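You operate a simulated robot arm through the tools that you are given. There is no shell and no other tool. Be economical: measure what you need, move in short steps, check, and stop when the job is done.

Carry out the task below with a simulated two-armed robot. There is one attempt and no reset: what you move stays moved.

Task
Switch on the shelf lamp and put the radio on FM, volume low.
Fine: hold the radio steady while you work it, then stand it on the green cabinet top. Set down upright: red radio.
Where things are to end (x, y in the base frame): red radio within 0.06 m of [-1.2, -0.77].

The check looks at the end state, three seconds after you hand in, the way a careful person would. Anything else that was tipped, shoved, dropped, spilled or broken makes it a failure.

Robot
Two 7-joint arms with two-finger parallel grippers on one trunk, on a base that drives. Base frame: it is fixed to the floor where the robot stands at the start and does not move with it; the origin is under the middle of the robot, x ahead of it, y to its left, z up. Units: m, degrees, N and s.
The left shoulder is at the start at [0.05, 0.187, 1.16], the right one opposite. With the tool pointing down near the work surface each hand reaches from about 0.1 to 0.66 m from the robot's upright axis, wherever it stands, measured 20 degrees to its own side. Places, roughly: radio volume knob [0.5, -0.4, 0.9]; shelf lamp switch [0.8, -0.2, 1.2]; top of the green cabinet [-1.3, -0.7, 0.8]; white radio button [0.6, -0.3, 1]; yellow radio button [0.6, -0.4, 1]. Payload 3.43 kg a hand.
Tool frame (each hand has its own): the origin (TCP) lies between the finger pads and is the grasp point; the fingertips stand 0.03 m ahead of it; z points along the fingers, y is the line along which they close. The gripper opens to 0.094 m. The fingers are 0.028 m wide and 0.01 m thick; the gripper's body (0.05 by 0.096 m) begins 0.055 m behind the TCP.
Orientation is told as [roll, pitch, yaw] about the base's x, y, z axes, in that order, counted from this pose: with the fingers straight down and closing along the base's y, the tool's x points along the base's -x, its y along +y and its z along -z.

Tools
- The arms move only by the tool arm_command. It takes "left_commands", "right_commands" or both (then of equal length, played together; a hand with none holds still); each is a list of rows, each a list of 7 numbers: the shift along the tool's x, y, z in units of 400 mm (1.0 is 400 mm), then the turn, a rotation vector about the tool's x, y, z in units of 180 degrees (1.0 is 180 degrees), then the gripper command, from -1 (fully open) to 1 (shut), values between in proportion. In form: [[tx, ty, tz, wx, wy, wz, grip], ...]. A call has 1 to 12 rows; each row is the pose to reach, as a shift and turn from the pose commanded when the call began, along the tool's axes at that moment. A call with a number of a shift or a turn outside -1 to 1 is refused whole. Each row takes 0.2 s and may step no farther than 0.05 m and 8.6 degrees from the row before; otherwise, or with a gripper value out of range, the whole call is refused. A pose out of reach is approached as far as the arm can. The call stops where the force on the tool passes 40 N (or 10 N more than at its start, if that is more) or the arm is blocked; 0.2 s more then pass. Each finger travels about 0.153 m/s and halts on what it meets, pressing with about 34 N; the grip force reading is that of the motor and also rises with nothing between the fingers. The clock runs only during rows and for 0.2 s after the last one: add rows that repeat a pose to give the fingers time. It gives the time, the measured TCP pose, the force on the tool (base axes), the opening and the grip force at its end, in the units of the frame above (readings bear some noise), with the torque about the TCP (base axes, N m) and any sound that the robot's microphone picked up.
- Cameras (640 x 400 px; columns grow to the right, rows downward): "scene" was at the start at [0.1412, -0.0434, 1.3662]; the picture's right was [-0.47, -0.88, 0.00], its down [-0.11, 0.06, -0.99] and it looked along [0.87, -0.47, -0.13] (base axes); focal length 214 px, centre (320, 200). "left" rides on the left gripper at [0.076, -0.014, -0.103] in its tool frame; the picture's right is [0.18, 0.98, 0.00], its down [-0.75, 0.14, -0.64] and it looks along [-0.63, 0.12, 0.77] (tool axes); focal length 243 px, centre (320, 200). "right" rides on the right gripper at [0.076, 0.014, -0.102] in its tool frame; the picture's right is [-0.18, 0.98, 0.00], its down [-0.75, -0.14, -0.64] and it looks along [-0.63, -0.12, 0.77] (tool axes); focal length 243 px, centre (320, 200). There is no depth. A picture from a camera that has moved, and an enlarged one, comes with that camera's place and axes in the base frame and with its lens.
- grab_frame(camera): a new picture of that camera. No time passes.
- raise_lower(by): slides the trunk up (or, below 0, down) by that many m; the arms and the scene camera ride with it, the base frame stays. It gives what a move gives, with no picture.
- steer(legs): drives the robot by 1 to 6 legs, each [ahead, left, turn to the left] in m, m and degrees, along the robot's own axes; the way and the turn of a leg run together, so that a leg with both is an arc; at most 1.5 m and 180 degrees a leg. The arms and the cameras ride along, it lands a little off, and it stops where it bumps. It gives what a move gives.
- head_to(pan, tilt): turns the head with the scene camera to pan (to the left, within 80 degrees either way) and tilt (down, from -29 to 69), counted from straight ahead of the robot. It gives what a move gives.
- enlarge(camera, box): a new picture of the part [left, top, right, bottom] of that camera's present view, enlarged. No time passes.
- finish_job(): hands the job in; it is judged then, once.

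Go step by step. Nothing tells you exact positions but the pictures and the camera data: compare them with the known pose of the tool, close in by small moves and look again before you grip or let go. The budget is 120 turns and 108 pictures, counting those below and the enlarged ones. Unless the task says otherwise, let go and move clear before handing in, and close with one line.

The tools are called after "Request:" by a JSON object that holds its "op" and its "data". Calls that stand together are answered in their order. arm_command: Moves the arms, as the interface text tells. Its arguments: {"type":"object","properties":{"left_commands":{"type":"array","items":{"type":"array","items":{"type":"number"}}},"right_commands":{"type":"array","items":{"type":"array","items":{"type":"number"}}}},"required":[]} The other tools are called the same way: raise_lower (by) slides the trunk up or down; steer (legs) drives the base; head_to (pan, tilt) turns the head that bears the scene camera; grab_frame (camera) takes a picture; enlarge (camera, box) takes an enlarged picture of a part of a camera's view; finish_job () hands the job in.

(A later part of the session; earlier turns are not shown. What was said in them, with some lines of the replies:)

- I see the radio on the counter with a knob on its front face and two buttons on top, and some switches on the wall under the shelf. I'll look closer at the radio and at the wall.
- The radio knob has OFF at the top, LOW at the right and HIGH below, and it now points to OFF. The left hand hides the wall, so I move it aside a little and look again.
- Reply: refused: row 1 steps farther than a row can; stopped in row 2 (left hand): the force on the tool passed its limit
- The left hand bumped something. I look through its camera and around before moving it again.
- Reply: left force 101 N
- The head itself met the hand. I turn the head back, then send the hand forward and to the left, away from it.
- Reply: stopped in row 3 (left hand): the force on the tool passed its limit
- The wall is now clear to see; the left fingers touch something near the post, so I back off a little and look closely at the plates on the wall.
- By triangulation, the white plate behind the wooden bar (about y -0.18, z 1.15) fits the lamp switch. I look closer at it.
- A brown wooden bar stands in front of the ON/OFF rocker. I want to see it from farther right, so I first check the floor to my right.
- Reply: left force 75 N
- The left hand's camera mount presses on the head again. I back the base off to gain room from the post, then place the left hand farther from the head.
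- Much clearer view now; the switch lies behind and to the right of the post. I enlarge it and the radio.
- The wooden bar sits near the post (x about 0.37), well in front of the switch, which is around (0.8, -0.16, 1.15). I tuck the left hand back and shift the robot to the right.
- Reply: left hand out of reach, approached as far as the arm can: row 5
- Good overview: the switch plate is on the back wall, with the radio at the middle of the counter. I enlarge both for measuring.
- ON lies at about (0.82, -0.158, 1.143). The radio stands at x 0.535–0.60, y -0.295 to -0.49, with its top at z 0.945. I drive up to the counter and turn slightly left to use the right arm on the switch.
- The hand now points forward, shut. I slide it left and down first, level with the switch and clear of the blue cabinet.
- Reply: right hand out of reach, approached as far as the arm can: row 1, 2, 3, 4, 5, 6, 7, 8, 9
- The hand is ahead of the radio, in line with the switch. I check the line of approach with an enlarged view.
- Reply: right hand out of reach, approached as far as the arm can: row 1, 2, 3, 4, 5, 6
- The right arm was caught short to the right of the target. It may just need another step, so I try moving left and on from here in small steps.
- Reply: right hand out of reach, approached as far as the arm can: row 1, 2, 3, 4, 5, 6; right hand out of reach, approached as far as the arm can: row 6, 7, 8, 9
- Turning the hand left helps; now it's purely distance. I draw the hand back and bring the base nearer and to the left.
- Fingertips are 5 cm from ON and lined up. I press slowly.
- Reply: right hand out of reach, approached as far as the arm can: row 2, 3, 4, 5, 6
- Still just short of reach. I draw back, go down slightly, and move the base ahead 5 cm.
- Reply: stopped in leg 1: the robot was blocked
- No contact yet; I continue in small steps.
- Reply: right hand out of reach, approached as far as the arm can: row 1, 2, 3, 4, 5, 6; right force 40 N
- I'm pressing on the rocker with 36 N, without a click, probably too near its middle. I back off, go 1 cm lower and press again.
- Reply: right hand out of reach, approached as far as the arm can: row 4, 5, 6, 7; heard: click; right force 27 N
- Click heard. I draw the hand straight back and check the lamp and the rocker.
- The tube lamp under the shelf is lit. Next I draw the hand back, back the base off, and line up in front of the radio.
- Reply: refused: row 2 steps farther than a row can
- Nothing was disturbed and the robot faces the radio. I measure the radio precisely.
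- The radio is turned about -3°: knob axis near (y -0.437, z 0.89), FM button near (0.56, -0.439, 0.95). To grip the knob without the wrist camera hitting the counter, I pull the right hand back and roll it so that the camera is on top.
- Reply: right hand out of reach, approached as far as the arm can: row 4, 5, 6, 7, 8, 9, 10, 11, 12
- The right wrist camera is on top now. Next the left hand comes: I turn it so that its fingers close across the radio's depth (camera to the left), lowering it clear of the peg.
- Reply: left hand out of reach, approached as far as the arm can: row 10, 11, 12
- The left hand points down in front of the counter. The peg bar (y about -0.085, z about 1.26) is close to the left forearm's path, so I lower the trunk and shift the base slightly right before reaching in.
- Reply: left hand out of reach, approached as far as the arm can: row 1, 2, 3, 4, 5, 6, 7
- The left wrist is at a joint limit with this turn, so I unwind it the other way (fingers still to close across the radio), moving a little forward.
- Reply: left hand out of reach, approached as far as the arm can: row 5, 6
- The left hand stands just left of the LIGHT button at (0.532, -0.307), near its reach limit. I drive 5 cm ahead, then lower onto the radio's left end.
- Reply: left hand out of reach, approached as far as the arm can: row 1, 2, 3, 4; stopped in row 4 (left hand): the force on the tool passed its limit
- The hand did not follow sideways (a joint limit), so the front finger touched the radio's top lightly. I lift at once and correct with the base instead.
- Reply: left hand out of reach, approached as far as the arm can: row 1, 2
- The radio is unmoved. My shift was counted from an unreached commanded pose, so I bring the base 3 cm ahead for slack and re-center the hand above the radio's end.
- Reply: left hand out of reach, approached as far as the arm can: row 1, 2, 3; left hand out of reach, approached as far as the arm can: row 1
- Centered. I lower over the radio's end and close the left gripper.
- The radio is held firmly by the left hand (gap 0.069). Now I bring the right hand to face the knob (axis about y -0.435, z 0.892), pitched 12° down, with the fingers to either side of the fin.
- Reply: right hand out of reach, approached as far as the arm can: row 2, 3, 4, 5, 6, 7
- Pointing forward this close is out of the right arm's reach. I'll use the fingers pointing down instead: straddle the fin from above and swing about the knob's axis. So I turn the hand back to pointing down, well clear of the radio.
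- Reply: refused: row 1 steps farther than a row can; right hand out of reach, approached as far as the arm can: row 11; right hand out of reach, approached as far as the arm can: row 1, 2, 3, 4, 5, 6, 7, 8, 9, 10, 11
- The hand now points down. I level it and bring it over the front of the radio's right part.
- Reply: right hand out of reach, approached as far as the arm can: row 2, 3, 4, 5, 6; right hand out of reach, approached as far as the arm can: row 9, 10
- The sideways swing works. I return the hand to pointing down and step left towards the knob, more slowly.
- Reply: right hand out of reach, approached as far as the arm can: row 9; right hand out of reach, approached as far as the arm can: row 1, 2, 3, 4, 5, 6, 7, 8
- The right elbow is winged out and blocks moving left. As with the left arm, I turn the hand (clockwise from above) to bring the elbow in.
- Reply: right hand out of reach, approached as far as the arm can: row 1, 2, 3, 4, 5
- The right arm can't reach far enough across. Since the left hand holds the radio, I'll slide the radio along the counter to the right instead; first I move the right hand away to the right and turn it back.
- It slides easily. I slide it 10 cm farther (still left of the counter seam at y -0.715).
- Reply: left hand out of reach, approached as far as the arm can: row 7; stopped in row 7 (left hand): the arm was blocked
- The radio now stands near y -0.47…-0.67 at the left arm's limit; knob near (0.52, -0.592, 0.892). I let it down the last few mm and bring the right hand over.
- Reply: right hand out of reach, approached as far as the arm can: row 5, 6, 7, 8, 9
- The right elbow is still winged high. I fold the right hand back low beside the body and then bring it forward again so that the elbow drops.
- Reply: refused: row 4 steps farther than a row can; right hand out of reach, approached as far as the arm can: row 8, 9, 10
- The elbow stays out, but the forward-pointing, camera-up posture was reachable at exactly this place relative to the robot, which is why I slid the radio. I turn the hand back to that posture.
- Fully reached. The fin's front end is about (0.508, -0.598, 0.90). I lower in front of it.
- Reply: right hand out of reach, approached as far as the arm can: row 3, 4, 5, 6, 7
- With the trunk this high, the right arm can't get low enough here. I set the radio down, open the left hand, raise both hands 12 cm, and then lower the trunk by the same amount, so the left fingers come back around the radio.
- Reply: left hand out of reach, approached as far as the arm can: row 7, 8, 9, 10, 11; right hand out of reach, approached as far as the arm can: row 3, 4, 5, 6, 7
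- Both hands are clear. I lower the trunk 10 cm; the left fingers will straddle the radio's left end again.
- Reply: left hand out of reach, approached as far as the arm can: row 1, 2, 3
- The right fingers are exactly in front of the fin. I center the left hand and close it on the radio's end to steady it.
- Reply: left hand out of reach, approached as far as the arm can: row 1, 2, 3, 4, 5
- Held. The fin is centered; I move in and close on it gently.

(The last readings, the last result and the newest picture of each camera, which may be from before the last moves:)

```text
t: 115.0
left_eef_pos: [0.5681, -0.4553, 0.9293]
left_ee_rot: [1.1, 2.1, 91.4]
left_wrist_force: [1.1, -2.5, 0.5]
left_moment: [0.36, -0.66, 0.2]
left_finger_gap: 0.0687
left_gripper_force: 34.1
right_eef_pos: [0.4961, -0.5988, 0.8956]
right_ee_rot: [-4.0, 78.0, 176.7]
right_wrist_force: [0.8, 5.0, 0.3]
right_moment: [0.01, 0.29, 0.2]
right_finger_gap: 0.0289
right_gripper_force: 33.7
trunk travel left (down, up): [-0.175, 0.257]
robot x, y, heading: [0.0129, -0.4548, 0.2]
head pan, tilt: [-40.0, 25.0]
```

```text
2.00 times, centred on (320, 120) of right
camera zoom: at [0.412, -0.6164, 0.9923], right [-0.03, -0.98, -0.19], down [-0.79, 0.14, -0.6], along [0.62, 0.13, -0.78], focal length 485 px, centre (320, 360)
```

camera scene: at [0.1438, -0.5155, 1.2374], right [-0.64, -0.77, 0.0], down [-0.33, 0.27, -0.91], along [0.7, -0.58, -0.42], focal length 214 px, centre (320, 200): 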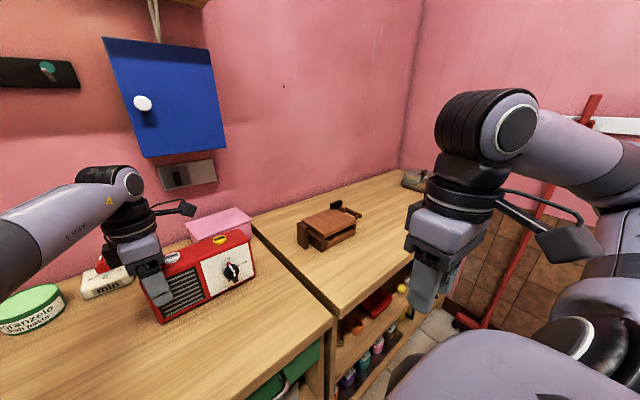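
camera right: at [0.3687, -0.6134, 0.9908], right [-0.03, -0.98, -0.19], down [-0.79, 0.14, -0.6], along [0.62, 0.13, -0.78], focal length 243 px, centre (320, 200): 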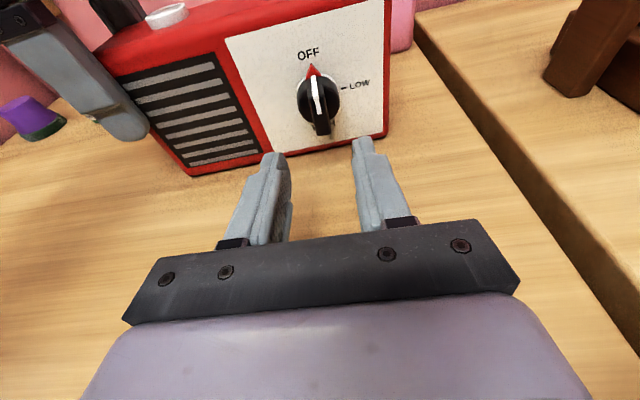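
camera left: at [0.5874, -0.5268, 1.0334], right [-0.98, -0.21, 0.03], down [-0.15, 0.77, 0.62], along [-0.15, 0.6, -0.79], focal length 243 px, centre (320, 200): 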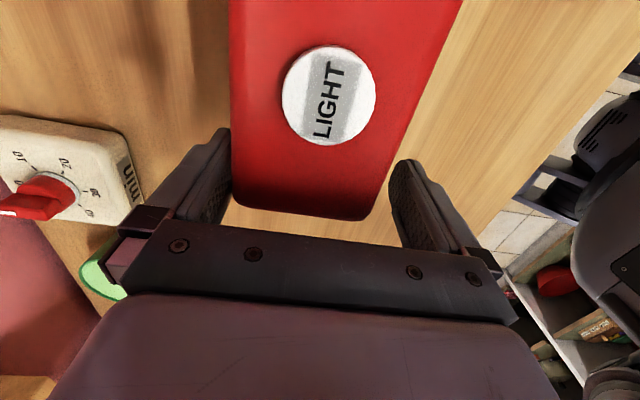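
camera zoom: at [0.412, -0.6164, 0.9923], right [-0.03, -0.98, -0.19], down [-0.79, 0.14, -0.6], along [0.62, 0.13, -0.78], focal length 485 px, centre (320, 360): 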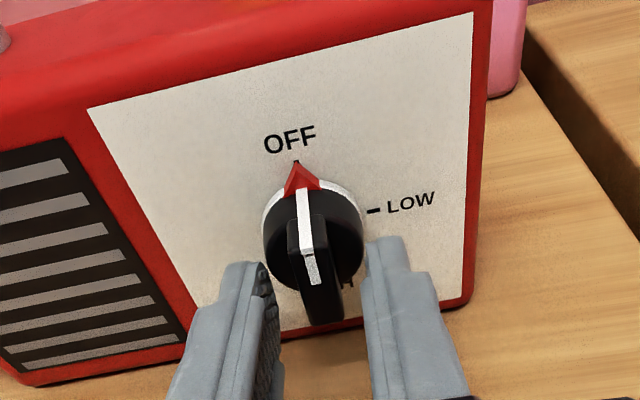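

The fingertips caught the round drum (gap 0.029), not the fin. I open, back out about 12 mm and close on the fin alone.

Request:
{"op": "arm_command", "data": {"right_commands": [[0, 0, 0, 0, 0, 0, 0.15], [0, 0, -0.02, 0, 0, 0, 0.15], [-0.002, 0, -0.033, 0, 0, 0, 0.15], [-0.002, 0, -0.033, 0, 0, 0, 0.6], [-0.002, 0, -0.033, 0, 0, 0, 1], [-0.002, 0, -0.033, 0, 0, 0, 1]]}}

Request:
{"op": "enlarge", "data": {"camera": "right", "box": [220, 20, 420, 220]}}

```text
t: 116.4
left_eef_pos: [0.5683, -0.4538, 0.9293]
left_ee_rot: [1.1, 2.0, 91.3]
left_wrist_force: [1.7, -0.8, 0.5]
left_moment: [-0.31, -0.66, -0.07]
left_finger_gap: 0.0681
left_gripper_force: 33.7
right_eef_pos: [0.4839, -0.5994, 0.8979]
right_ee_rot: [-3.9, 77.9, 176.6]
right_wrist_force: [-0.9, -1.1, -0.2]
right_moment: [-0.01, 0.3, 0.01]
right_finger_gap: 0.0106
right_gripper_force: 34.0
trunk travel left (down, up): [-0.175, 0.257]
robot x, y, heading: [0.0142, -0.4611, 0.2]
head pan, tilt: [-40.0, 25.0]
```

```text
2.00 times, centred on (320, 120) of right
camera zoom: at [0.3987, -0.6168, 0.9945], right [-0.03, -0.98, -0.19], down [-0.79, 0.14, -0.6], along [0.62, 0.13, -0.78], focal length 485 px, centre (320, 360)
```

zoom: 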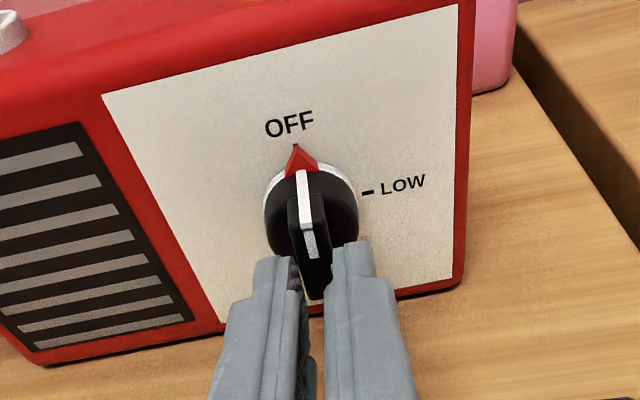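

The fin is gripped (gap 0.0106). I turn clockwise, first about 45°.

Request:
{"op": "arm_command", "data": {"right_commands": [[0, 0, 0, 0, 0, 0.045, 1], [0, 0, 0, 0, 0, 0.09, 1], [0, 0, 0, 0, 0, 0.135, 1], [0, 0, 0, 0, 0, 0.18, 1], [0, 0, 0, 0, 0, 0.225, 1], [0, 0, 0, 0, 0, 0.27, 1]]}}

Request:
{"op": "enlarge", "data": {"camera": "right", "box": [220, 20, 420, 220]}}

```text
t: 117.8
left_eef_pos: [0.5683, -0.4554, 0.9299]
left_ee_rot: [1.3, 2.2, 91.2]
left_wrist_force: [-0.1, -18.0, -0.5]
left_moment: [0.56, -1.36, 0.27]
left_finger_gap: 0.0687
left_gripper_force: 34.0
right_eef_pos: [0.4821, -0.5962, 0.901]
right_ee_rot: [-74.8, 39.3, 101.0]
right_wrist_force: [0.3, 22.8, 9.7]
right_moment: [-0.01, 0.15, 1.42]
right_finger_gap: 0.0106
right_gripper_force: 34.2
trunk travel left (down, up): [-0.175, 0.257]
robot x, y, heading: [0.01, -0.4599, 0.4]
head pan, tilt: [-40.0, 25.0]
```

```text
2.00 times, centred on (320, 120) of right
camera zoom: at [0.3915, -0.6668, 0.9591], right [-0.17, -0.5, -0.85], down [-0.72, 0.65, -0.24], along [0.67, 0.57, -0.47], focal length 485 px, centre (320, 360)
```

zoom: 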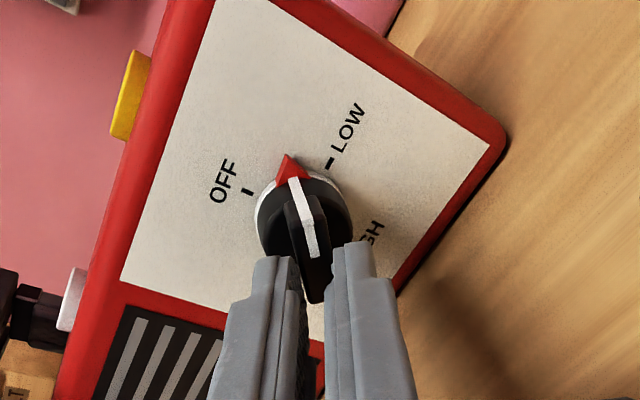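

The pointer follows well (about halfway). Some side force builds up from the hand's tilt, so I continue with a slight shift that relieves it.

Request:
{"op": "arm_command", "data": {"right_commands": [[-0.002, -0.006, 0, 0, 0, 0.03, 1], [-0.004, -0.0105, 0, 0, 0, 0.07, 1], [-0.004, -0.0105, 0, 0, 0, 0.11, 1], [-0.004, -0.0105, 0, 0, 0, 0.15, 1], [-0.004, -0.0105, 0, 0, 0, 0.19, 1], [-0.004, -0.0105, 0, 0, 0, 0.23, 1]]}}

Request:
{"op": "enlarge", "data": {"camera": "right", "box": [220, 20, 420, 220]}}

```text
t: 119.2
left_eef_pos: [0.5675, -0.4546, 0.9293]
left_ee_rot: [1.0, 1.9, 91.3]
left_wrist_force: [4.8, -9.2, -3.8]
left_moment: [-0.34, -0.96, -0.08]
left_finger_gap: 0.0686
left_gripper_force: 33.7
right_eef_pos: [0.4824, -0.596, 0.904]
right_ee_rot: [-78.7, -1.1, 90.3]
right_wrist_force: [-6.3, 1.5, 22.5]
right_moment: [-0.08, -0.67, 0.92]
right_finger_gap: 0.0114
right_gripper_force: 33.9
trunk travel left (down, up): [-0.175, 0.257]
robot x, y, heading: [0.0153, -0.456, 0.3]
head pan, tilt: [-40.0, 25.0]
```

```text
2.00 times, centred on (320, 120) of right
camera zoom: at [0.3809, -0.673, 0.9089], right [-0.19, 0.2, -0.96], down [-0.61, 0.74, 0.28], along [0.77, 0.64, -0.02], focal length 485 px, centre (320, 360)
```

zoom: 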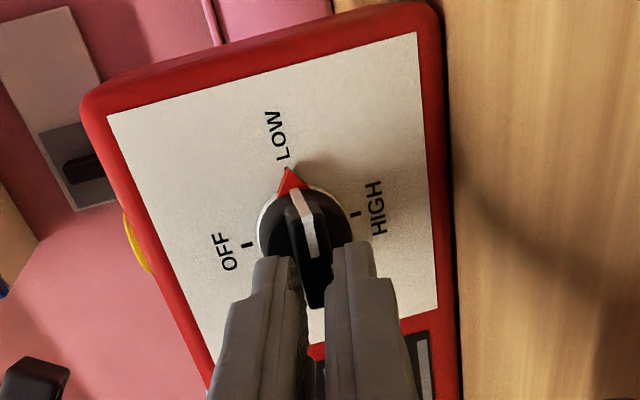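

The pointer is on LOW. I open the fingers, draw back straight and rise, then look.

Request:
{"op": "arm_command", "data": {"right_commands": [[0, 0, 0, 0, 0, 0, 0.6], [0, 0, 0, 0, 0, 0, 0.3], [0, 0, -0.04, 0, 0, 0, 0.3], [0, 0, -0.1, 0, 0, 0, 0.3], [0, 0, -0.15, 0, 0, 0, 0.3], [0, -0.08, -0.15, 0, 0, -0.03, 0.3], [0, -0.16, -0.15, 0, 0, -0.07, 0.3], [0, -0.24, -0.15, 0, 0, -0.11, 0.3], [0, -0.3, -0.15, 0, 0, -0.15, 0.3]]}}

Request:
{"op": "head_to", "data": {"pan": -15, "tilt": 25}}

Request:
{"op": "grab_frame", "data": {"camera": "scene"}}

```text
t: 121.2
left_eef_pos: [0.5683, -0.4542, 0.9292]
left_ee_rot: [1.1, 2.0, 91.4]
left_wrist_force: [0.6, 1.8, 2.1]
left_moment: [0.53, -0.35, 0.06]
left_finger_gap: 0.0684
left_gripper_force: 34.0
right_eef_pos: [0.4491, -0.5974, 1.0308]
right_ee_rot: [-76.6, 25.7, 96.5]
right_wrist_force: [0.0, 0.2, -0.1]
right_moment: [0.01, -0.01, 0.0]
right_finger_gap: 0.0326
right_gripper_force: 0.2
right hand out of reach, approached as far as the arm can: row 5, 6
trunk travel left (down, up): [-0.175, 0.257]
robot x, y, heading: [0.0127, -0.4585, 0.0]
head pan, tilt: [-40.0, 25.0]
```

```text
t: 122.1
left_eef_pos: [0.5681, -0.4553, 0.9297]
left_ee_rot: [1.0, 2.1, 91.4]
left_wrist_force: [3.3, 1.2, 5.1]
left_moment: [0.09, -0.57, 0.17]
left_finger_gap: 0.0683
left_gripper_force: 34.5
right_eef_pos: [0.4483, -0.5975, 1.0315]
right_ee_rot: [-76.6, 25.5, 96.4]
right_wrist_force: [0.5, -0.9, -0.5]
right_moment: [0.02, -0.01, -0.01]
right_finger_gap: 0.0329
right_gripper_force: 0.1
trunk travel left (down, up): [-0.175, 0.257]
robot x, y, heading: [0.0088, -0.4538, 0.3]
head pan, tilt: [-15.0, 25.0]
```

```text
25 pictures are left
camera scene: at [0.1614, -0.4799, 1.1376], right [-0.26, -0.97, 0.0], down [-0.41, 0.11, -0.91], along [0.88, -0.23, -0.42], focal length 214 px, centre (320, 200)
```

scene: 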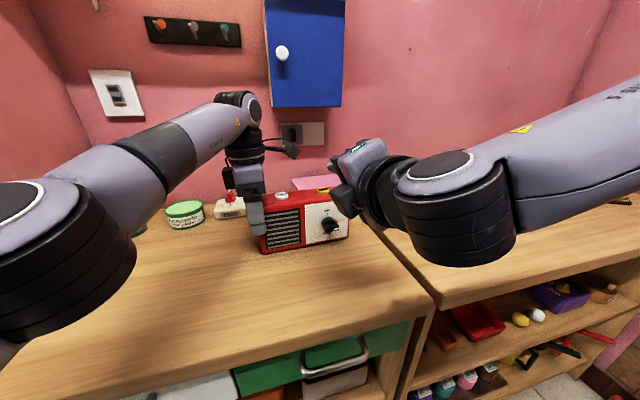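

The knob's pointer shows LOW. Next, FM: I shut the right fingers and tilt the hand to point steeply down.

Request:
{"op": "arm_command", "data": {"right_commands": [[0, 0, 0, -0.041, -0.021, 0, 0.7], [0, 0, 0, -0.082, -0.042, 0, 1], [0, 0, 0, -0.123, -0.063, 0, 1], [0, 0, 0, -0.164, -0.084, 0, 1], [0, 0, 0, -0.205, -0.105, 0, 1], [0, 0, 0, -0.246, -0.126, 0, 1], [0, 0, 0, -0.287, -0.147, 0, 1]]}}

Request:
{"op": "grab_frame", "data": {"camera": "right"}}

```text
t: 123.7
left_eef_pos: [0.5683, -0.454, 0.929]
left_ee_rot: [1.2, 2.0, 91.3]
left_wrist_force: [1.7, 1.5, 3.9]
left_moment: [-0.04, -0.57, -0.02]
left_finger_gap: 0.0683
left_gripper_force: 34.2
right_eef_pos: [0.4494, -0.6028, 1.0331]
right_ee_rot: [-18.4, 7.9, 115.9]
right_wrist_force: [-0.8, -0.2, -0.6]
right_moment: [0.03, -0.02, 0.02]
right_finger_gap: 0.0
right_gripper_force: 32.5
right hand out of reach, approached as far as the arm can: row 7
trunk travel left (down, up): [-0.175, 0.257]
robot x, y, heading: [0.0109, -0.4542, 0.2]
head pan, tilt: [-15.0, 25.0]
```

```text
24 pictures are left
camera right: at [0.4358, -0.6797, 1.1349], right [-0.9, -0.28, -0.33], down [-0.43, 0.72, 0.54], along [0.09, 0.63, -0.77], focal length 243 px, centre (320, 200)
```

right: 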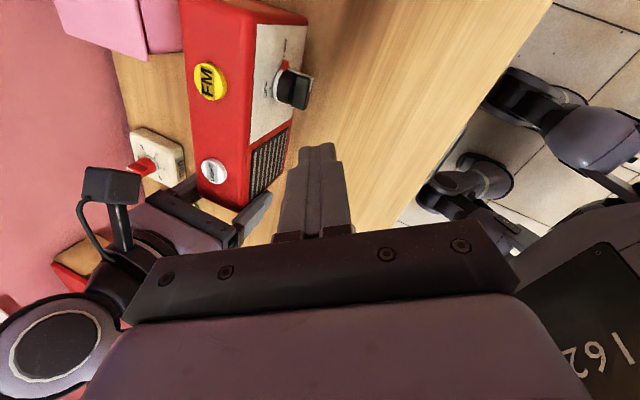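

The hand points 70° down. FM is about (0.573, -0.597, 0.955). I twist it a bit to keep it slim next to the left wrist camera, and hover above FM.

Request:
{"op": "arm_command", "data": {"right_commands": [[0.02, -0.04, 0.01, 0, 0, 0.04, 1], [0.04, -0.09, 0.04, 0, 0, 0.08, 1], [0.06, -0.14, 0.06, 0, 0, 0.12, 1], [0.08, -0.19, 0.08, 0, 0, 0.15, 1], [0.1, -0.226, 0.095, 0, 0, 0.15, 1], [0.1, -0.226, 0.095, 0, 0, 0.15, 1]]}}

Request:
{"op": "grab_frame", "data": {"camera": "right"}}

```text
t: 125.1
left_eef_pos: [0.5685, -0.4538, 0.9288]
left_ee_rot: [1.1, 1.9, 91.3]
left_wrist_force: [-1.5, -2.0, 5.6]
left_moment: [-0.16, -0.23, -0.27]
left_finger_gap: 0.0681
left_gripper_force: 34.1
right_eef_pos: [0.5224, -0.6423, 1.017]
right_ee_rot: [-20.0, -1.1, 90.4]
right_wrist_force: [-0.8, -0.2, -0.1]
right_moment: [-0.01, -0.02, 0.0]
right_finger_gap: 0.0001
right_gripper_force: 33.6
right hand out of reach, approached as far as the arm can: row 1, 2, 3, 4, 5, 6
trunk travel left (down, up): [-0.175, 0.257]
robot x, y, heading: [0.0104, -0.4563, 0.4]
head pan, tilt: [-15.0, 25.0]
```

```text
23 pictures are left
camera right: at [0.4739, -0.7213, 1.1085], right [-0.93, 0.18, -0.33], down [-0.09, 0.74, 0.66], along [0.37, 0.64, -0.67], focal length 243 px, centre (320, 200)
```

right: 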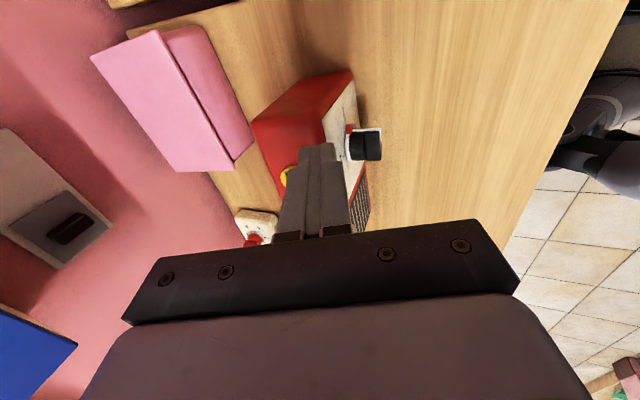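

Steep pointing is limited here; I use a shallower angle (about 35° down) and will press with the tip moving straight down.

Request:
{"op": "arm_command", "data": {"right_commands": [[0, 0, 0, 0.04, 0, 0, 1], [0, 0, 0, 0.08, 0, 0, 1], [-0.03, -0.02, 0, 0.12, 0, 0, 1], [-0.06, -0.04, 0.005, 0.16, 0, 0, 1], [-0.09, -0.055, 0.01, 0.194, 0, 0, 1], [-0.111, -0.065, 0.013, 0.194, 0, 0, 1], [-0.111, -0.065, 0.013, 0.194, 0, 0, 1]]}}

Request:
{"op": "grab_frame", "data": {"camera": "right"}}

```text
t: 126.7
left_eef_pos: [0.5668, -0.4556, 0.9283]
left_ee_rot: [1.1, 2.0, 91.4]
left_wrist_force: [-0.1, -1.7, 5.7]
left_moment: [-0.05, -0.33, -0.02]
left_finger_gap: 0.0681
left_gripper_force: 34.0
right_eef_pos: [0.5476, -0.5989, 1.0221]
right_ee_rot: [-54.9, -1.0, 90.5]
right_wrist_force: [0.3, -0.2, 0.3]
right_moment: [-0.03, 0.02, -0.02]
right_finger_gap: 0.0001
right_gripper_force: 33.2
trunk travel left (down, up): [-0.175, 0.257]
robot x, y, heading: [0.0119, -0.4582, 0.3]
head pan, tilt: [-15.0, 25.0]
```

```text
22 pictures are left
camera right: at [0.4562, -0.6778, 1.0683], right [-0.57, 0.19, -0.8], down [-0.45, 0.74, 0.5], along [0.69, 0.64, -0.33], focal length 243 px, centre (320, 200)
```

right: 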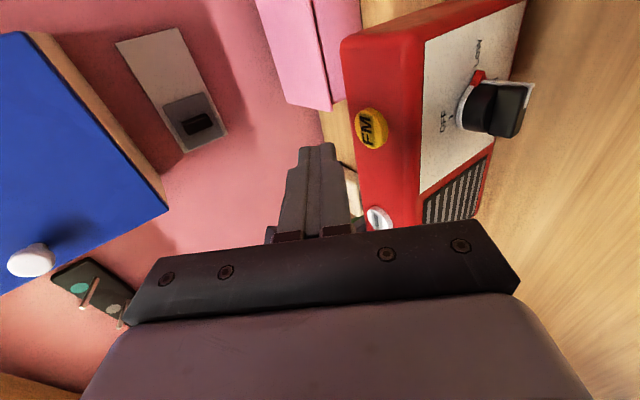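

Hovering in line with FM. I lower the tip straight down and press in small steps.

Request:
{"op": "arm_command", "data": {"right_commands": [[-0.005, 0.04, 0.038, 0, 0, 0, 1], [-0.005, 0.077, 0.073, 0, 0, 0, 1], [-0.005, 0.085, 0.079, 0, 0, 0, 1], [-0.005, 0.093, 0.085, 0, 0, 0, 1], [-0.005, 0.101, 0.09, 0, 0, 0, 1], [-0.005, 0.109, 0.096, 0, 0, 0, 1], [-0.005, 0.117, 0.102, 0, 0, 0, 1]]}}

Request:
{"op": "enlarge", "data": {"camera": "right", "box": [220, 40, 480, 230]}}

```text
t: 127.9
left_eef_pos: [0.5678, -0.4541, 0.9298]
left_ee_rot: [1.2, 2.1, 91.4]
left_wrist_force: [-4.9, -5.5, 7.4]
left_moment: [0.26, -0.18, -0.25]
left_finger_gap: 0.0681
left_gripper_force: 34.0
right_eef_pos: [0.5523, -0.5975, 0.981]
right_ee_rot: [-56.6, -1.3, 90.7]
right_wrist_force: [-0.2, 1.1, 6.6]
right_moment: [0.02, -0.12, 0.0]
right_finger_gap: 0.0
right_gripper_force: 33.0
trunk travel left (down, up): [-0.175, 0.257]
robot x, y, heading: [0.0119, -0.4597, 0.1]
head pan, tilt: [-15.0, 25.0]
heard: click
stopped in row 6 (right hand): the force on the tool passed its limit (the readings are from after the stop); the commanded pose is now the measured one
```

```text
2.11 times, centred on (350, 135) of right
camera zoom: at [0.461, -0.6756, 1.0242], right [-0.54, 0.2, -0.82], down [-0.47, 0.74, 0.49], along [0.7, 0.65, -0.31], focal length 511 px, centre (257, 337)
```

zoom: 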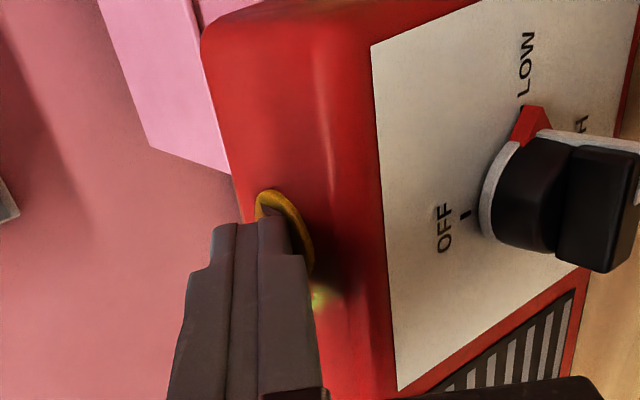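

A click, and a small glow beside the FM button. I lift straight up and look.

Request:
{"op": "arm_command", "data": {"right_commands": [[0, -0.08, -0.06, 0, 0, 0, 1], [0, -0.16, -0.12, 0, 0, 0, 1], [0.05, -0.2, -0.2, 0, 0, 0, 1], [0.1, -0.2, -0.3, 0, 0, 0, 1], [0.16, -0.2, -0.4, 0, 0, 0, 1]]}}

Request:
{"op": "head_to", "data": {"pan": -12, "tilt": 25}}

Request:
{"op": "enlarge", "data": {"camera": "scene", "box": [220, 150, 380, 270]}}

```text
t: 129.1
left_eef_pos: [0.5683, -0.4537, 0.9299]
left_ee_rot: [1.0, 2.1, 91.5]
left_wrist_force: [-4.5, -3.0, 11.3]
left_moment: [-0.38, -0.19, -0.2]
left_finger_gap: 0.0682
left_gripper_force: 33.9
right_eef_pos: [0.4662, -0.6624, 1.1353]
right_ee_rot: [-56.2, -1.2, 90.7]
right_wrist_force: [0.6, -0.5, 0.5]
right_moment: [-0.02, 0.0, 0.0]
right_finger_gap: 0.0002
right_gripper_force: 33.3
trunk travel left (down, up): [-0.175, 0.257]
robot x, y, heading: [0.013, -0.4594, -0.1]
head pan, tilt: [-15.0, 25.0]
```

```text
t: 129.7
left_eef_pos: [0.5684, -0.4547, 0.9303]
left_ee_rot: [0.9, 2.1, 91.6]
left_wrist_force: [-2.6, -3.0, 13.1]
left_moment: [-0.5, -0.39, -0.11]
left_finger_gap: 0.0683
left_gripper_force: 33.4
right_eef_pos: [0.4662, -0.6637, 1.1358]
right_ee_rot: [-56.1, -1.1, 90.6]
right_wrist_force: [0.0, -0.3, -0.8]
right_moment: [-0.03, -0.02, 0.0]
right_finger_gap: 0.0
right_gripper_force: 32.8
trunk travel left (down, up): [-0.175, 0.257]
robot x, y, heading: [0.013, -0.4575, 0.2]
head pan, tilt: [-12.0, 25.0]
```

```text
3.33 times, centred on (300, 210) of scene
camera zoom: at [0.1613, -0.4756, 1.1378], right [-0.21, -0.98, 0.0], down [-0.41, 0.09, -0.91], along [0.89, -0.19, -0.42], focal length 715 px, centre (387, 167)
```

zoom: 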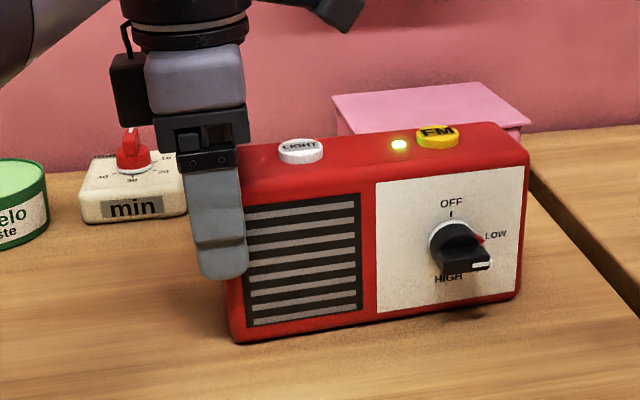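

The FM lamp is lit and the knob stands at LOW. Now I regrip at the radio's middle for carrying: open the left hand, raise the trunk, shift the base right by 9.7 cm and look.

Request:
{"op": "arm_command", "data": {"left_commands": [[0, 0, 0, 0, 0, 0, 0.2], [0, 0, 0, 0, 0, 0, -0.5], [0, 0, 0, 0, 0, 0, -1], [0, 0, 0, 0, 0, 0, -1]]}}

Request:
{"op": "raise_lower", "data": {"by": 0.1}}

Request:
{"op": "steer", "data": {"legs": [[0, -0.097, 0]]}}

Request:
{"op": "grab_frame", "data": {"camera": "left"}}

```text
t: 130.7
left_eef_pos: [0.5692, -0.4539, 0.9286]
left_ee_rot: [1.2, 2.0, 91.5]
left_wrist_force: [-0.7, 0.6, 0.2]
left_moment: [0.0, 0.01, 0.03]
left_finger_gap: 0.0941
left_gripper_force: 0.1
right_eef_pos: [0.4664, -0.662, 1.1336]
right_ee_rot: [-56.0, -1.3, 90.6]
right_wrist_force: [-0.2, -0.6, 0.0]
right_moment: [-0.06, 0.0, 0.0]
right_finger_gap: 0.0002
right_gripper_force: 33.0
trunk travel left (down, up): [-0.175, 0.257]
robot x, y, heading: [0.0128, -0.4578, 0.0]
head pan, tilt: [-12.0, 25.0]
```

```text
t: 132.1
left_eef_pos: [0.5691, -0.4539, 1.0291]
left_ee_rot: [1.2, 1.9, 91.5]
left_wrist_force: [-1.4, -0.4, -0.9]
left_moment: [-0.02, 0.02, 0.02]
left_finger_gap: 0.0941
left_gripper_force: 0.0
right_eef_pos: [0.4687, -0.6619, 1.2334]
right_ee_rot: [-56.1, -1.2, 90.7]
right_wrist_force: [0.0, 0.2, -0.3]
right_moment: [-0.03, 0.03, 0.01]
right_finger_gap: 0.0
right_gripper_force: 32.7
trunk travel left (down, up): [-0.275, 0.157]
robot x, y, heading: [0.0131, -0.4585, 0.4]
head pan, tilt: [-12.0, 25.0]
```

```text
t: 133.2
left_eef_pos: [0.5703, -0.5516, 1.0281]
left_ee_rot: [1.3, 2.0, 91.3]
left_wrist_force: [-0.1, -0.4, 0.6]
left_moment: [0.05, 0.03, 0.0]
left_finger_gap: 0.0939
left_gripper_force: 0.1
right_eef_pos: [0.4669, -0.7596, 1.2339]
right_ee_rot: [-56.1, -1.1, 90.5]
right_wrist_force: [-0.5, -0.1, 0.6]
right_moment: [0.01, -0.02, 0.0]
right_finger_gap: 0.0
right_gripper_force: 33.0
trunk travel left (down, up): [-0.275, 0.157]
robot x, y, heading: [0.013, -0.5563, -0.1]
head pan, tilt: [-12.0, 25.0]
```

```text
19 pictures are left
camera left: at [0.5884, -0.6241, 1.1322], right [-0.98, -0.21, 0.03], down [-0.15, 0.77, 0.62], along [-0.15, 0.6, -0.79], focal length 243 px, centre (320, 200)
```

left: 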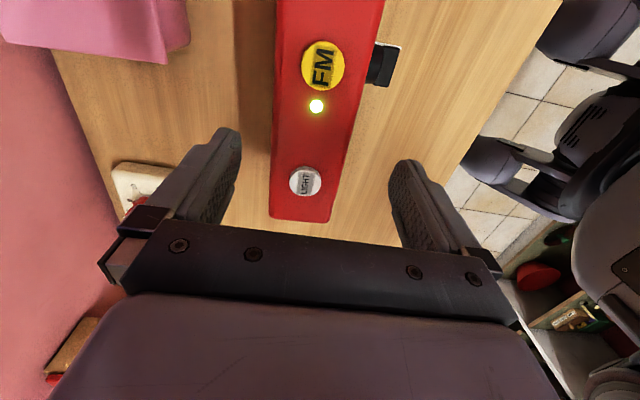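

Centered between LIGHT and FM. I lower the trunk, close on the middle, and lift a little.

Request:
{"op": "raise_lower", "data": {"by": -0.1}}

Request:
{"op": "arm_command", "data": {"left_commands": [[0, 0, 0, 0, 0, 0, 0], [0, 0, 0, 0, 0, 0, 0.5], [0, 0, 0, 0, 0, 0, 1], [0, 0, 0, 0, 0, 0, 1]]}}

Request:
{"op": "raise_lower", "data": {"by": 0.1}}

Request:
{"op": "grab_frame", "data": {"camera": "scene"}}

```text
t: 134.5
left_eef_pos: [0.5686, -0.5517, 0.9295]
left_ee_rot: [1.1, 2.3, 91.5]
left_wrist_force: [0.9, -1.1, 0.2]
left_moment: [0.01, -0.01, -0.01]
left_finger_gap: 0.0942
left_gripper_force: 0.1
right_eef_pos: [0.4665, -0.7582, 1.1342]
right_ee_rot: [-56.1, -1.1, 90.5]
right_wrist_force: [0.9, -0.8, 0.1]
right_moment: [0.04, -0.01, 0.02]
right_finger_gap: 0.0
right_gripper_force: 32.7
trunk travel left (down, up): [-0.175, 0.257]
robot x, y, heading: [0.0134, -0.5532, -0.3]
head pan, tilt: [-12.0, 25.0]
```

```text
t: 135.5
left_eef_pos: [0.569, -0.5517, 0.9294]
left_ee_rot: [1.1, 2.0, 91.4]
left_wrist_force: [1.5, 1.4, 2.1]
left_moment: [-0.03, -0.42, 0.34]
left_finger_gap: 0.0687
left_gripper_force: 34.0
right_eef_pos: [0.4672, -0.7603, 1.1342]
right_ee_rot: [-56.1, -1.0, 90.4]
right_wrist_force: [0.0, 0.4, -0.6]
right_moment: [0.01, -0.01, 0.0]
right_finger_gap: 0.0003
right_gripper_force: 33.4
trunk travel left (down, up): [-0.175, 0.257]
robot x, y, heading: [0.0139, -0.5528, 0.1]
head pan, tilt: [-12.0, 25.0]
```

```text
t: 136.8
left_eef_pos: [0.5701, -0.5507, 1.0268]
left_ee_rot: [1.3, 2.0, 91.4]
left_wrist_force: [-0.1, 0.2, -6.3]
left_moment: [0.02, 0.01, 0.0]
left_finger_gap: 0.0684
left_gripper_force: 33.6
right_eef_pos: [0.4672, -0.7602, 1.2344]
right_ee_rot: [-56.1, -1.2, 90.4]
right_wrist_force: [-0.5, -0.1, 0.4]
right_moment: [0.01, 0.01, -0.02]
right_finger_gap: 0.0001
right_gripper_force: 33.2
trunk travel left (down, up): [-0.275, 0.157]
robot x, y, heading: [0.0142, -0.5546, 0.2]
head pan, tilt: [-12.0, 25.0]
```

```text
18 pictures are left
camera scene: at [0.1634, -0.572, 1.2373], right [-0.21, -0.98, 0.0], down [-0.41, 0.09, -0.91], along [0.89, -0.19, -0.42], focal length 214 px, centre (320, 200)
```

scene: 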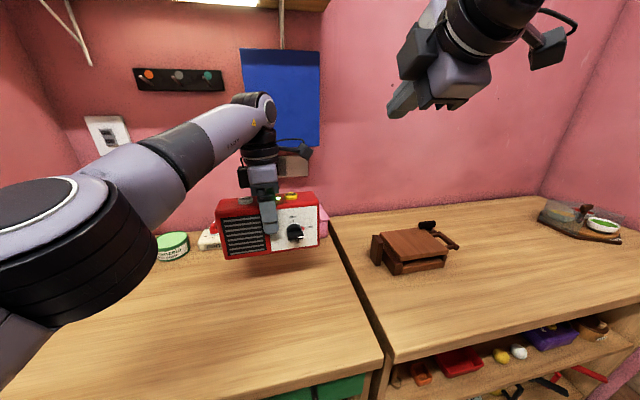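

The radio is held level at its middle (about 0.64 kg). I raise it higher, back away from the counter and look toward the right and rear.

Request:
{"op": "raise_lower", "data": {"by": 0.1}}

Request:
{"op": "steer", "data": {"legs": [[-0.3, 0, 0]]}}

Request:
{"op": "head_to", "data": {"pan": -80, "tilt": 20}}

Request:
{"op": "grab_frame", "data": {"camera": "scene"}}

```text
t: 138.2
left_eef_pos: [0.5697, -0.5525, 1.1282]
left_ee_rot: [1.2, 2.1, 91.4]
left_wrist_force: [0.1, -0.1, -7.1]
left_moment: [0.06, -0.03, 0.01]
left_finger_gap: 0.0682
left_gripper_force: 34.2
right_eef_pos: [0.4673, -0.7603, 1.3347]
right_ee_rot: [-56.1, -1.2, 90.5]
right_wrist_force: [0.7, 0.1, 0.7]
right_moment: [0.02, 0.0, 0.01]
right_finger_gap: 0.0
right_gripper_force: 33.1
trunk travel left (down, up): [-0.375, 0.057]
robot x, y, heading: [0.0113, -0.555, 0.2]
head pan, tilt: [-12.0, 25.0]
```

```text
t: 140.3
left_eef_pos: [0.2618, -0.5485, 1.1288]
left_ee_rot: [1.2, 2.1, 92.0]
left_wrist_force: [-0.3, -0.3, -7.1]
left_moment: [0.04, -0.03, 0.01]
left_finger_gap: 0.0684
left_gripper_force: 33.6
right_eef_pos: [0.1616, -0.7575, 1.3346]
right_ee_rot: [-56.1, -1.1, 90.9]
right_wrist_force: [0.1, -0.3, 0.6]
right_moment: [0.02, -0.01, 0.02]
right_finger_gap: 0.0
right_gripper_force: 33.0
trunk travel left (down, up): [-0.375, 0.057]
robot x, y, heading: [-0.2965, -0.5532, 0.6]
head pan, tilt: [-12.0, 25.0]
```

```text
t: 141.7
left_eef_pos: [0.2619, -0.5485, 1.1284]
left_ee_rot: [1.1, 2.0, 91.9]
left_wrist_force: [1.6, 0.4, -7.4]
left_moment: [0.01, -0.02, -0.02]
left_finger_gap: 0.0683
left_gripper_force: 34.1
right_eef_pos: [0.1618, -0.7569, 1.334]
right_ee_rot: [-56.1, -1.2, 91.0]
right_wrist_force: [0.6, 0.5, -0.4]
right_moment: [0.01, 0.0, -0.01]
right_finger_gap: 0.0
right_gripper_force: 32.8
trunk travel left (down, up): [-0.375, 0.057]
robot x, y, heading: [-0.295, -0.5535, 0.4]
head pan, tilt: [-80.0, 20.0]
```

```text
17 pictures are left
camera scene: at [-0.2177, -0.6451, 1.3455], right [-0.98, -0.18, 0.0], down [-0.06, 0.34, -0.94], along [0.17, -0.92, -0.34], focal length 214 px, centre (320, 200)
```

scene: 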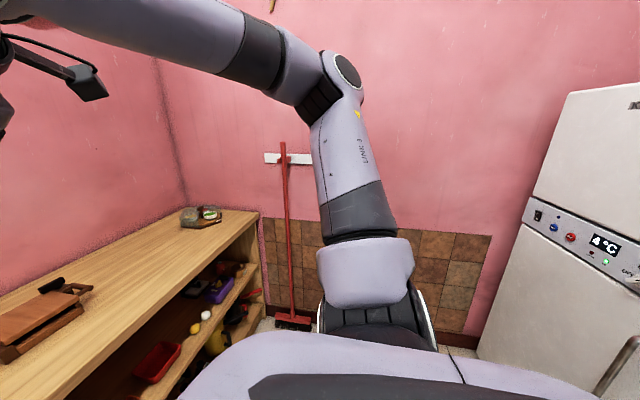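

The right side is clear (wall and fridge more than 1 m away). I turn right by 120° slowly, in two legs, then look at the cabinet.

Request:
{"op": "steer", "data": {"legs": [[0, 0, -60], [0, 0, -60]]}}

Request:
{"op": "head_to", "data": {"pan": -40, "tilt": 25}}

Request:
{"op": "grab_frame", "data": {"camera": "scene"}}

```text
t: 147.4
left_eef_pos: [-0.576, -1.037, 1.1293]
left_ee_rot: [1.2, 2.1, -29.0]
left_wrist_force: [0.5, 0.6, -6.6]
left_moment: [-0.02, 0.0, 0.02]
left_finger_gap: 0.0684
left_gripper_force: 33.9
right_eef_pos: [-0.7039, -0.843, 1.3344]
right_ee_rot: [-56.1, -1.2, -30.0]
right_wrist_force: [-0.3, 0.3, -0.3]
right_moment: [-0.01, -0.03, -0.01]
right_finger_gap: 0.0
right_gripper_force: 32.9
trunk travel left (down, up): [-0.375, 0.057]
robot x, y, heading: [-0.294, -0.5583, -120.3]
head pan, tilt: [-80.0, 20.0]
```

```text
t: 148.4
left_eef_pos: [-0.5749, -1.0367, 1.1281]
left_ee_rot: [1.2, 2.0, -29.0]
left_wrist_force: [0.6, -0.1, -6.5]
left_moment: [0.0, -0.01, -0.02]
left_finger_gap: 0.0683
left_gripper_force: 33.7
right_eef_pos: [-0.7039, -0.8423, 1.3354]
right_ee_rot: [-56.1, -1.1, -30.0]
right_wrist_force: [0.2, 0.4, -1.1]
right_moment: [0.01, 0.0, 0.0]
right_finger_gap: 0.0001
right_gripper_force: 33.4
trunk travel left (down, up): [-0.375, 0.057]
robot x, y, heading: [-0.2987, -0.555, -120.5]
head pan, tilt: [-40.0, 25.0]
```

```text
16 pictures are left
camera scene: at [-0.4104, -0.6357, 1.3374], right [-0.33, 0.94, 0.0], down [0.4, 0.14, -0.91], along [-0.85, -0.3, -0.42], focal length 214 px, centre (320, 200)
```

scene: 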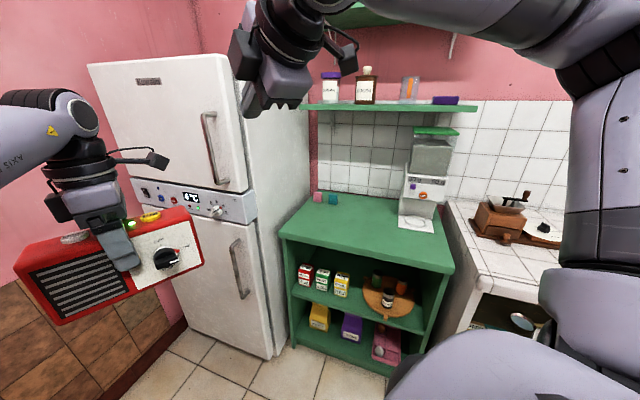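

The green cabinet's top spans about x -1.11…-1.57, y -1.07…-0.38, with a coffee machine at its back right; the target spot is free. I turn to face it and drive up, stopping a little short.

Request:
{"op": "steer", "data": {"legs": [[0, 0, -59.5], [0, 0.212, 0], [0.25, 0, 0]]}}

Request:
{"op": "head_to", "data": {"pan": 0, "tilt": 35}}

Request:
{"op": "grab_frame", "data": {"camera": "scene"}}

```text
t: 154.1
left_eef_pos: [-1.0967, -0.7717, 1.1275]
left_ee_rot: [1.3, 2.0, -88.2]
left_wrist_force: [-1.8, -0.9, -6.8]
left_moment: [-0.01, 0.03, -0.03]
left_finger_gap: 0.0683
left_gripper_force: 33.9
right_eef_pos: [-0.9954, -0.5617, 1.3346]
right_ee_rot: [-56.1, -1.3, -89.1]
right_wrist_force: [0.2, -0.4, -0.6]
right_moment: [0.0, 0.02, 0.01]
right_finger_gap: 0.0
right_gripper_force: 32.8
trunk travel left (down, up): [-0.375, 0.057]
robot x, y, heading: [-0.54, -0.7646, -179.7]
head pan, tilt: [-40.0, 25.0]
```

```text
t: 155.2
left_eef_pos: [-1.0961, -0.7712, 1.1273]
left_ee_rot: [1.3, 2.0, -88.1]
left_wrist_force: [-0.4, -0.8, -6.2]
left_moment: [-0.03, 0.03, 0.02]
left_finger_gap: 0.0683
left_gripper_force: 34.6
right_eef_pos: [-0.9951, -0.5615, 1.3349]
right_ee_rot: [-56.1, -1.2, -89.1]
right_wrist_force: [-0.4, 0.2, -0.8]
right_moment: [0.03, 0.0, -0.03]
right_finger_gap: 0.0
right_gripper_force: 32.7
trunk travel left (down, up): [-0.375, 0.057]
robot x, y, heading: [-0.5371, -0.7646, -179.5]
head pan, tilt: [0.0, 35.0]
```

```text
15 pictures are left
camera scene: at [-0.6846, -0.766, 1.3216], right [-0.01, 1.0, 0.0], down [0.57, 0.0, -0.82], along [-0.82, -0.01, -0.57], focal length 214 px, centre (320, 200)
```

scene: 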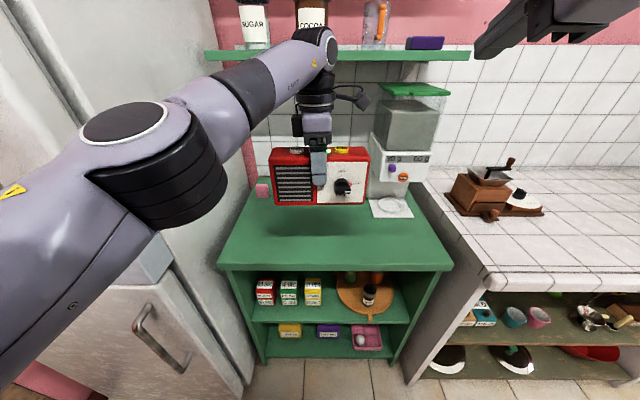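

The spot is free. I lower partway so that the wrist stays under the shelf, then drive the last 10 cm.

Request:
{"op": "raise_lower", "data": {"by": -0.14}}

Request:
{"op": "steer", "data": {"legs": [[0.103, 0, 0]]}}

Request:
{"op": "grab_frame", "data": {"camera": "scene"}}

```text
t: 156.8
left_eef_pos: [-1.0948, -0.7728, 0.989]
left_ee_rot: [1.2, 2.0, -88.1]
left_wrist_force: [-0.4, 0.0, -6.4]
left_moment: [-0.02, 0.03, 0.02]
left_finger_gap: 0.0684
left_gripper_force: 33.3
right_eef_pos: [-0.9946, -0.5636, 1.1947]
right_ee_rot: [-56.0, -1.1, -89.1]
right_wrist_force: [-0.2, -0.3, -0.1]
right_moment: [-0.01, 0.0, -0.02]
right_finger_gap: 0.0
right_gripper_force: 33.1
trunk travel left (down, up): [-0.235, 0.197]
robot x, y, heading: [-0.538, -0.7662, -179.6]
head pan, tilt: [0.0, 35.0]
```

```text
t: 158.0
left_eef_pos: [-1.1965, -0.7734, 0.9877]
left_ee_rot: [1.3, 2.0, -88.1]
left_wrist_force: [-0.4, 0.3, -7.4]
left_moment: [0.0, 0.0, -0.01]
left_finger_gap: 0.0683
left_gripper_force: 34.1
right_eef_pos: [-1.0957, -0.5629, 1.1946]
right_ee_rot: [-56.1, -1.2, -89.2]
right_wrist_force: [0.4, 0.1, -0.5]
right_moment: [-0.03, 0.01, -0.03]
right_finger_gap: 0.0
right_gripper_force: 32.6
trunk travel left (down, up): [-0.235, 0.197]
robot x, y, heading: [-0.6385, -0.7663, -179.9]
head pan, tilt: [0.0, 35.0]
```

```text
14 pictures are left
camera scene: at [-0.7851, -0.7668, 1.1815], right [-0.01, 1.0, 0.0], down [0.57, 0.0, -0.82], along [-0.82, -0.01, -0.57], focal length 214 px, centre (320, 200)
```

scene: 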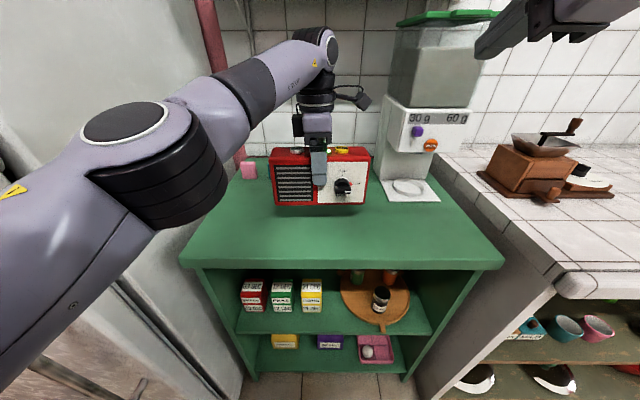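

Over the target at (-1.197, -0.773). I lower in steps, watching the wrist force for touchdown.

Request:
{"op": "raise_lower", "data": {"by": -0.06}}

Request:
{"op": "enlarge", "data": {"camera": "scene", "box": [230, 110, 410, 230]}}

```text
t: 159.0
left_eef_pos: [-1.1955, -0.773, 0.9297]
left_ee_rot: [1.1, 2.1, -88.0]
left_wrist_force: [-0.8, 0.4, 3.1]
left_moment: [-0.46, 0.37, -0.1]
left_finger_gap: 0.0683
left_gripper_force: 34.1
right_eef_pos: [-1.0949, -0.5622, 1.1352]
right_ee_rot: [-56.2, -1.1, -89.1]
right_wrist_force: [0.7, 0.0, 0.7]
right_moment: [0.01, 0.04, 0.02]
right_finger_gap: 0.0001
right_gripper_force: 32.9
trunk travel left (down, up): [-0.175, 0.257]
robot x, y, heading: [-0.6378, -0.7667, -179.7]
head pan, tilt: [0.0, 35.0]
```

```text
3.33 times, centred on (320, 170) of scene
camera zoom: at [-0.7839, -0.7667, 1.1218], right [-0.01, 1.0, 0.0], down [0.57, 0.0, -0.82], along [-0.82, -0.01, -0.57], focal length 715 px, centre (320, 300)
```

zoom: 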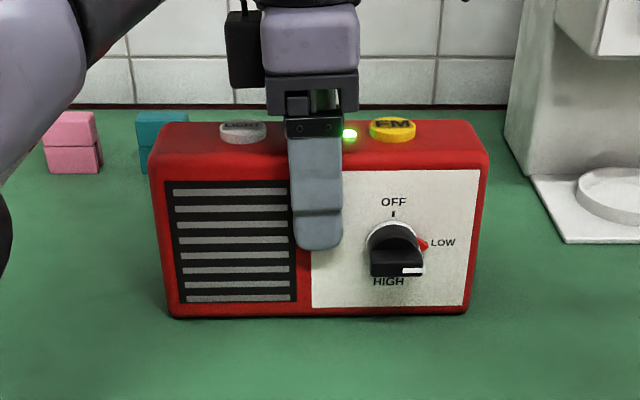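

It has touched down: the force changed sign, and it stands upright with the FM lamp lit and the pointer at LOW. I open the hand and raise the trunk.

Request:
{"op": "arm_command", "data": {"left_commands": [[0, 0, 0, 0, 0, 0, 0.5], [0, 0, 0, 0, 0, 0, 0.1], [0, 0, 0, 0, 0, 0, -0.4], [0, 0, 0, 0, 0, 0, -1], [0, 0, 0, 0, 0, 0, -1]]}}

Request:
{"op": "raise_lower", "data": {"by": 0.1}}

Request:
{"op": "steer", "data": {"legs": [[-0.3, 0, 0]]}}

Request:
{"op": "grab_frame", "data": {"camera": "scene"}}

Request:
{"op": "enlarge", "data": {"camera": "scene", "box": [240, 90, 420, 220]}}

```text
t: 160.2
left_eef_pos: [-1.1948, -0.7726, 0.9269]
left_ee_rot: [1.2, 2.0, -88.2]
left_wrist_force: [0.1, -0.5, 0.6]
left_moment: [0.0, 0.02, 0.0]
left_finger_gap: 0.094
left_gripper_force: 0.1
right_eef_pos: [-1.095, -0.5631, 1.1344]
right_ee_rot: [-56.2, -1.2, -89.2]
right_wrist_force: [-0.4, -0.1, -0.3]
right_moment: [0.0, 0.01, -0.01]
right_finger_gap: 0.0
right_gripper_force: 32.7
trunk travel left (down, up): [-0.175, 0.257]
robot x, y, heading: [-0.6366, -0.7635, -179.5]
head pan, tilt: [0.0, 35.0]
```

```text
t: 161.5
left_eef_pos: [-1.1953, -0.7726, 1.0284]
left_ee_rot: [1.2, 2.1, -88.1]
left_wrist_force: [1.3, -0.3, 0.5]
left_moment: [-0.02, -0.01, -0.04]
left_finger_gap: 0.0942
left_gripper_force: 0.1
right_eef_pos: [-1.0941, -0.562, 1.235]
right_ee_rot: [-56.1, -1.2, -89.1]
right_wrist_force: [0.0, 0.4, -0.7]
right_moment: [-0.04, -0.02, 0.03]
right_finger_gap: 0.0002
right_gripper_force: 32.8
trunk travel left (down, up): [-0.275, 0.157]
robot x, y, heading: [-0.637, -0.7681, -179.7]
head pan, tilt: [0.0, 35.0]
```

```text
t: 163.5
left_eef_pos: [-0.9062, -0.7665, 1.0272]
left_ee_rot: [1.2, 2.0, -88.7]
left_wrist_force: [0.0, 0.1, -1.1]
left_moment: [-0.01, 0.01, 0.05]
left_finger_gap: 0.0937
left_gripper_force: 0.1
right_eef_pos: [-0.8029, -0.5597, 1.2353]
right_ee_rot: [-56.2, -1.2, -89.5]
right_wrist_force: [1.0, 0.0, 0.1]
right_moment: [0.0, 0.03, -0.04]
right_finger_gap: 0.0003
right_gripper_force: 32.9
trunk travel left (down, up): [-0.275, 0.157]
robot x, y, heading: [-0.3472, -0.7663, 180.0]
head pan, tilt: [0.0, 35.0]
```

```text
12 pictures are left
camera scene: at [-0.4944, -0.7647, 1.2218], right [0.0, 1.0, 0.0], down [0.57, 0.0, -0.82], along [-0.82, 0.0, -0.57], focal length 214 px, centre (320, 200)
```

scene: 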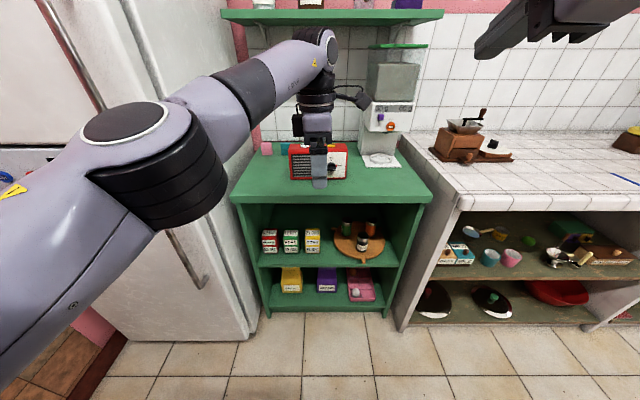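

```text
3.08 times, centred on (330, 155) of scene
camera zoom: at [-0.4944, -0.7647, 1.2218], right [0.0, 1.0, 0.0], down [0.57, 0.0, -0.82], along [-0.82, 0.0, -0.57], focal length 660 px, centre (289, 338)
```

zoom: 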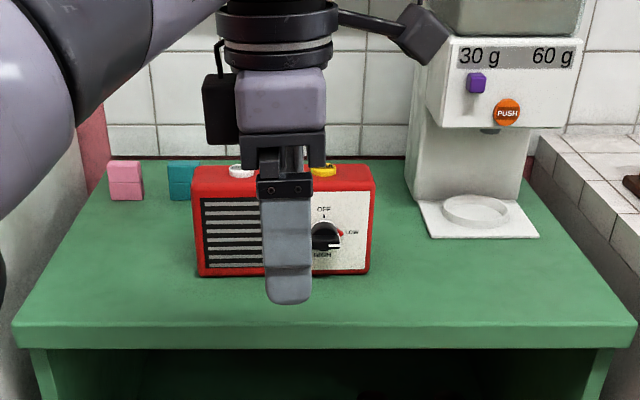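

The radio stands upright at about (-1.20, -0.77), on FM with its lamp lit and the volume at LOW. The shelf lamp is on, both hands are clear, and I hand in now.

Request:
{"op": "finish_job", "data": {}}

```text
The job is handed in.
```

The job is handed in: the shelf lamp is on, and the red radio is on FM at LOW volume, standing upright on the green cabinet at about (-1.20, -0.77).
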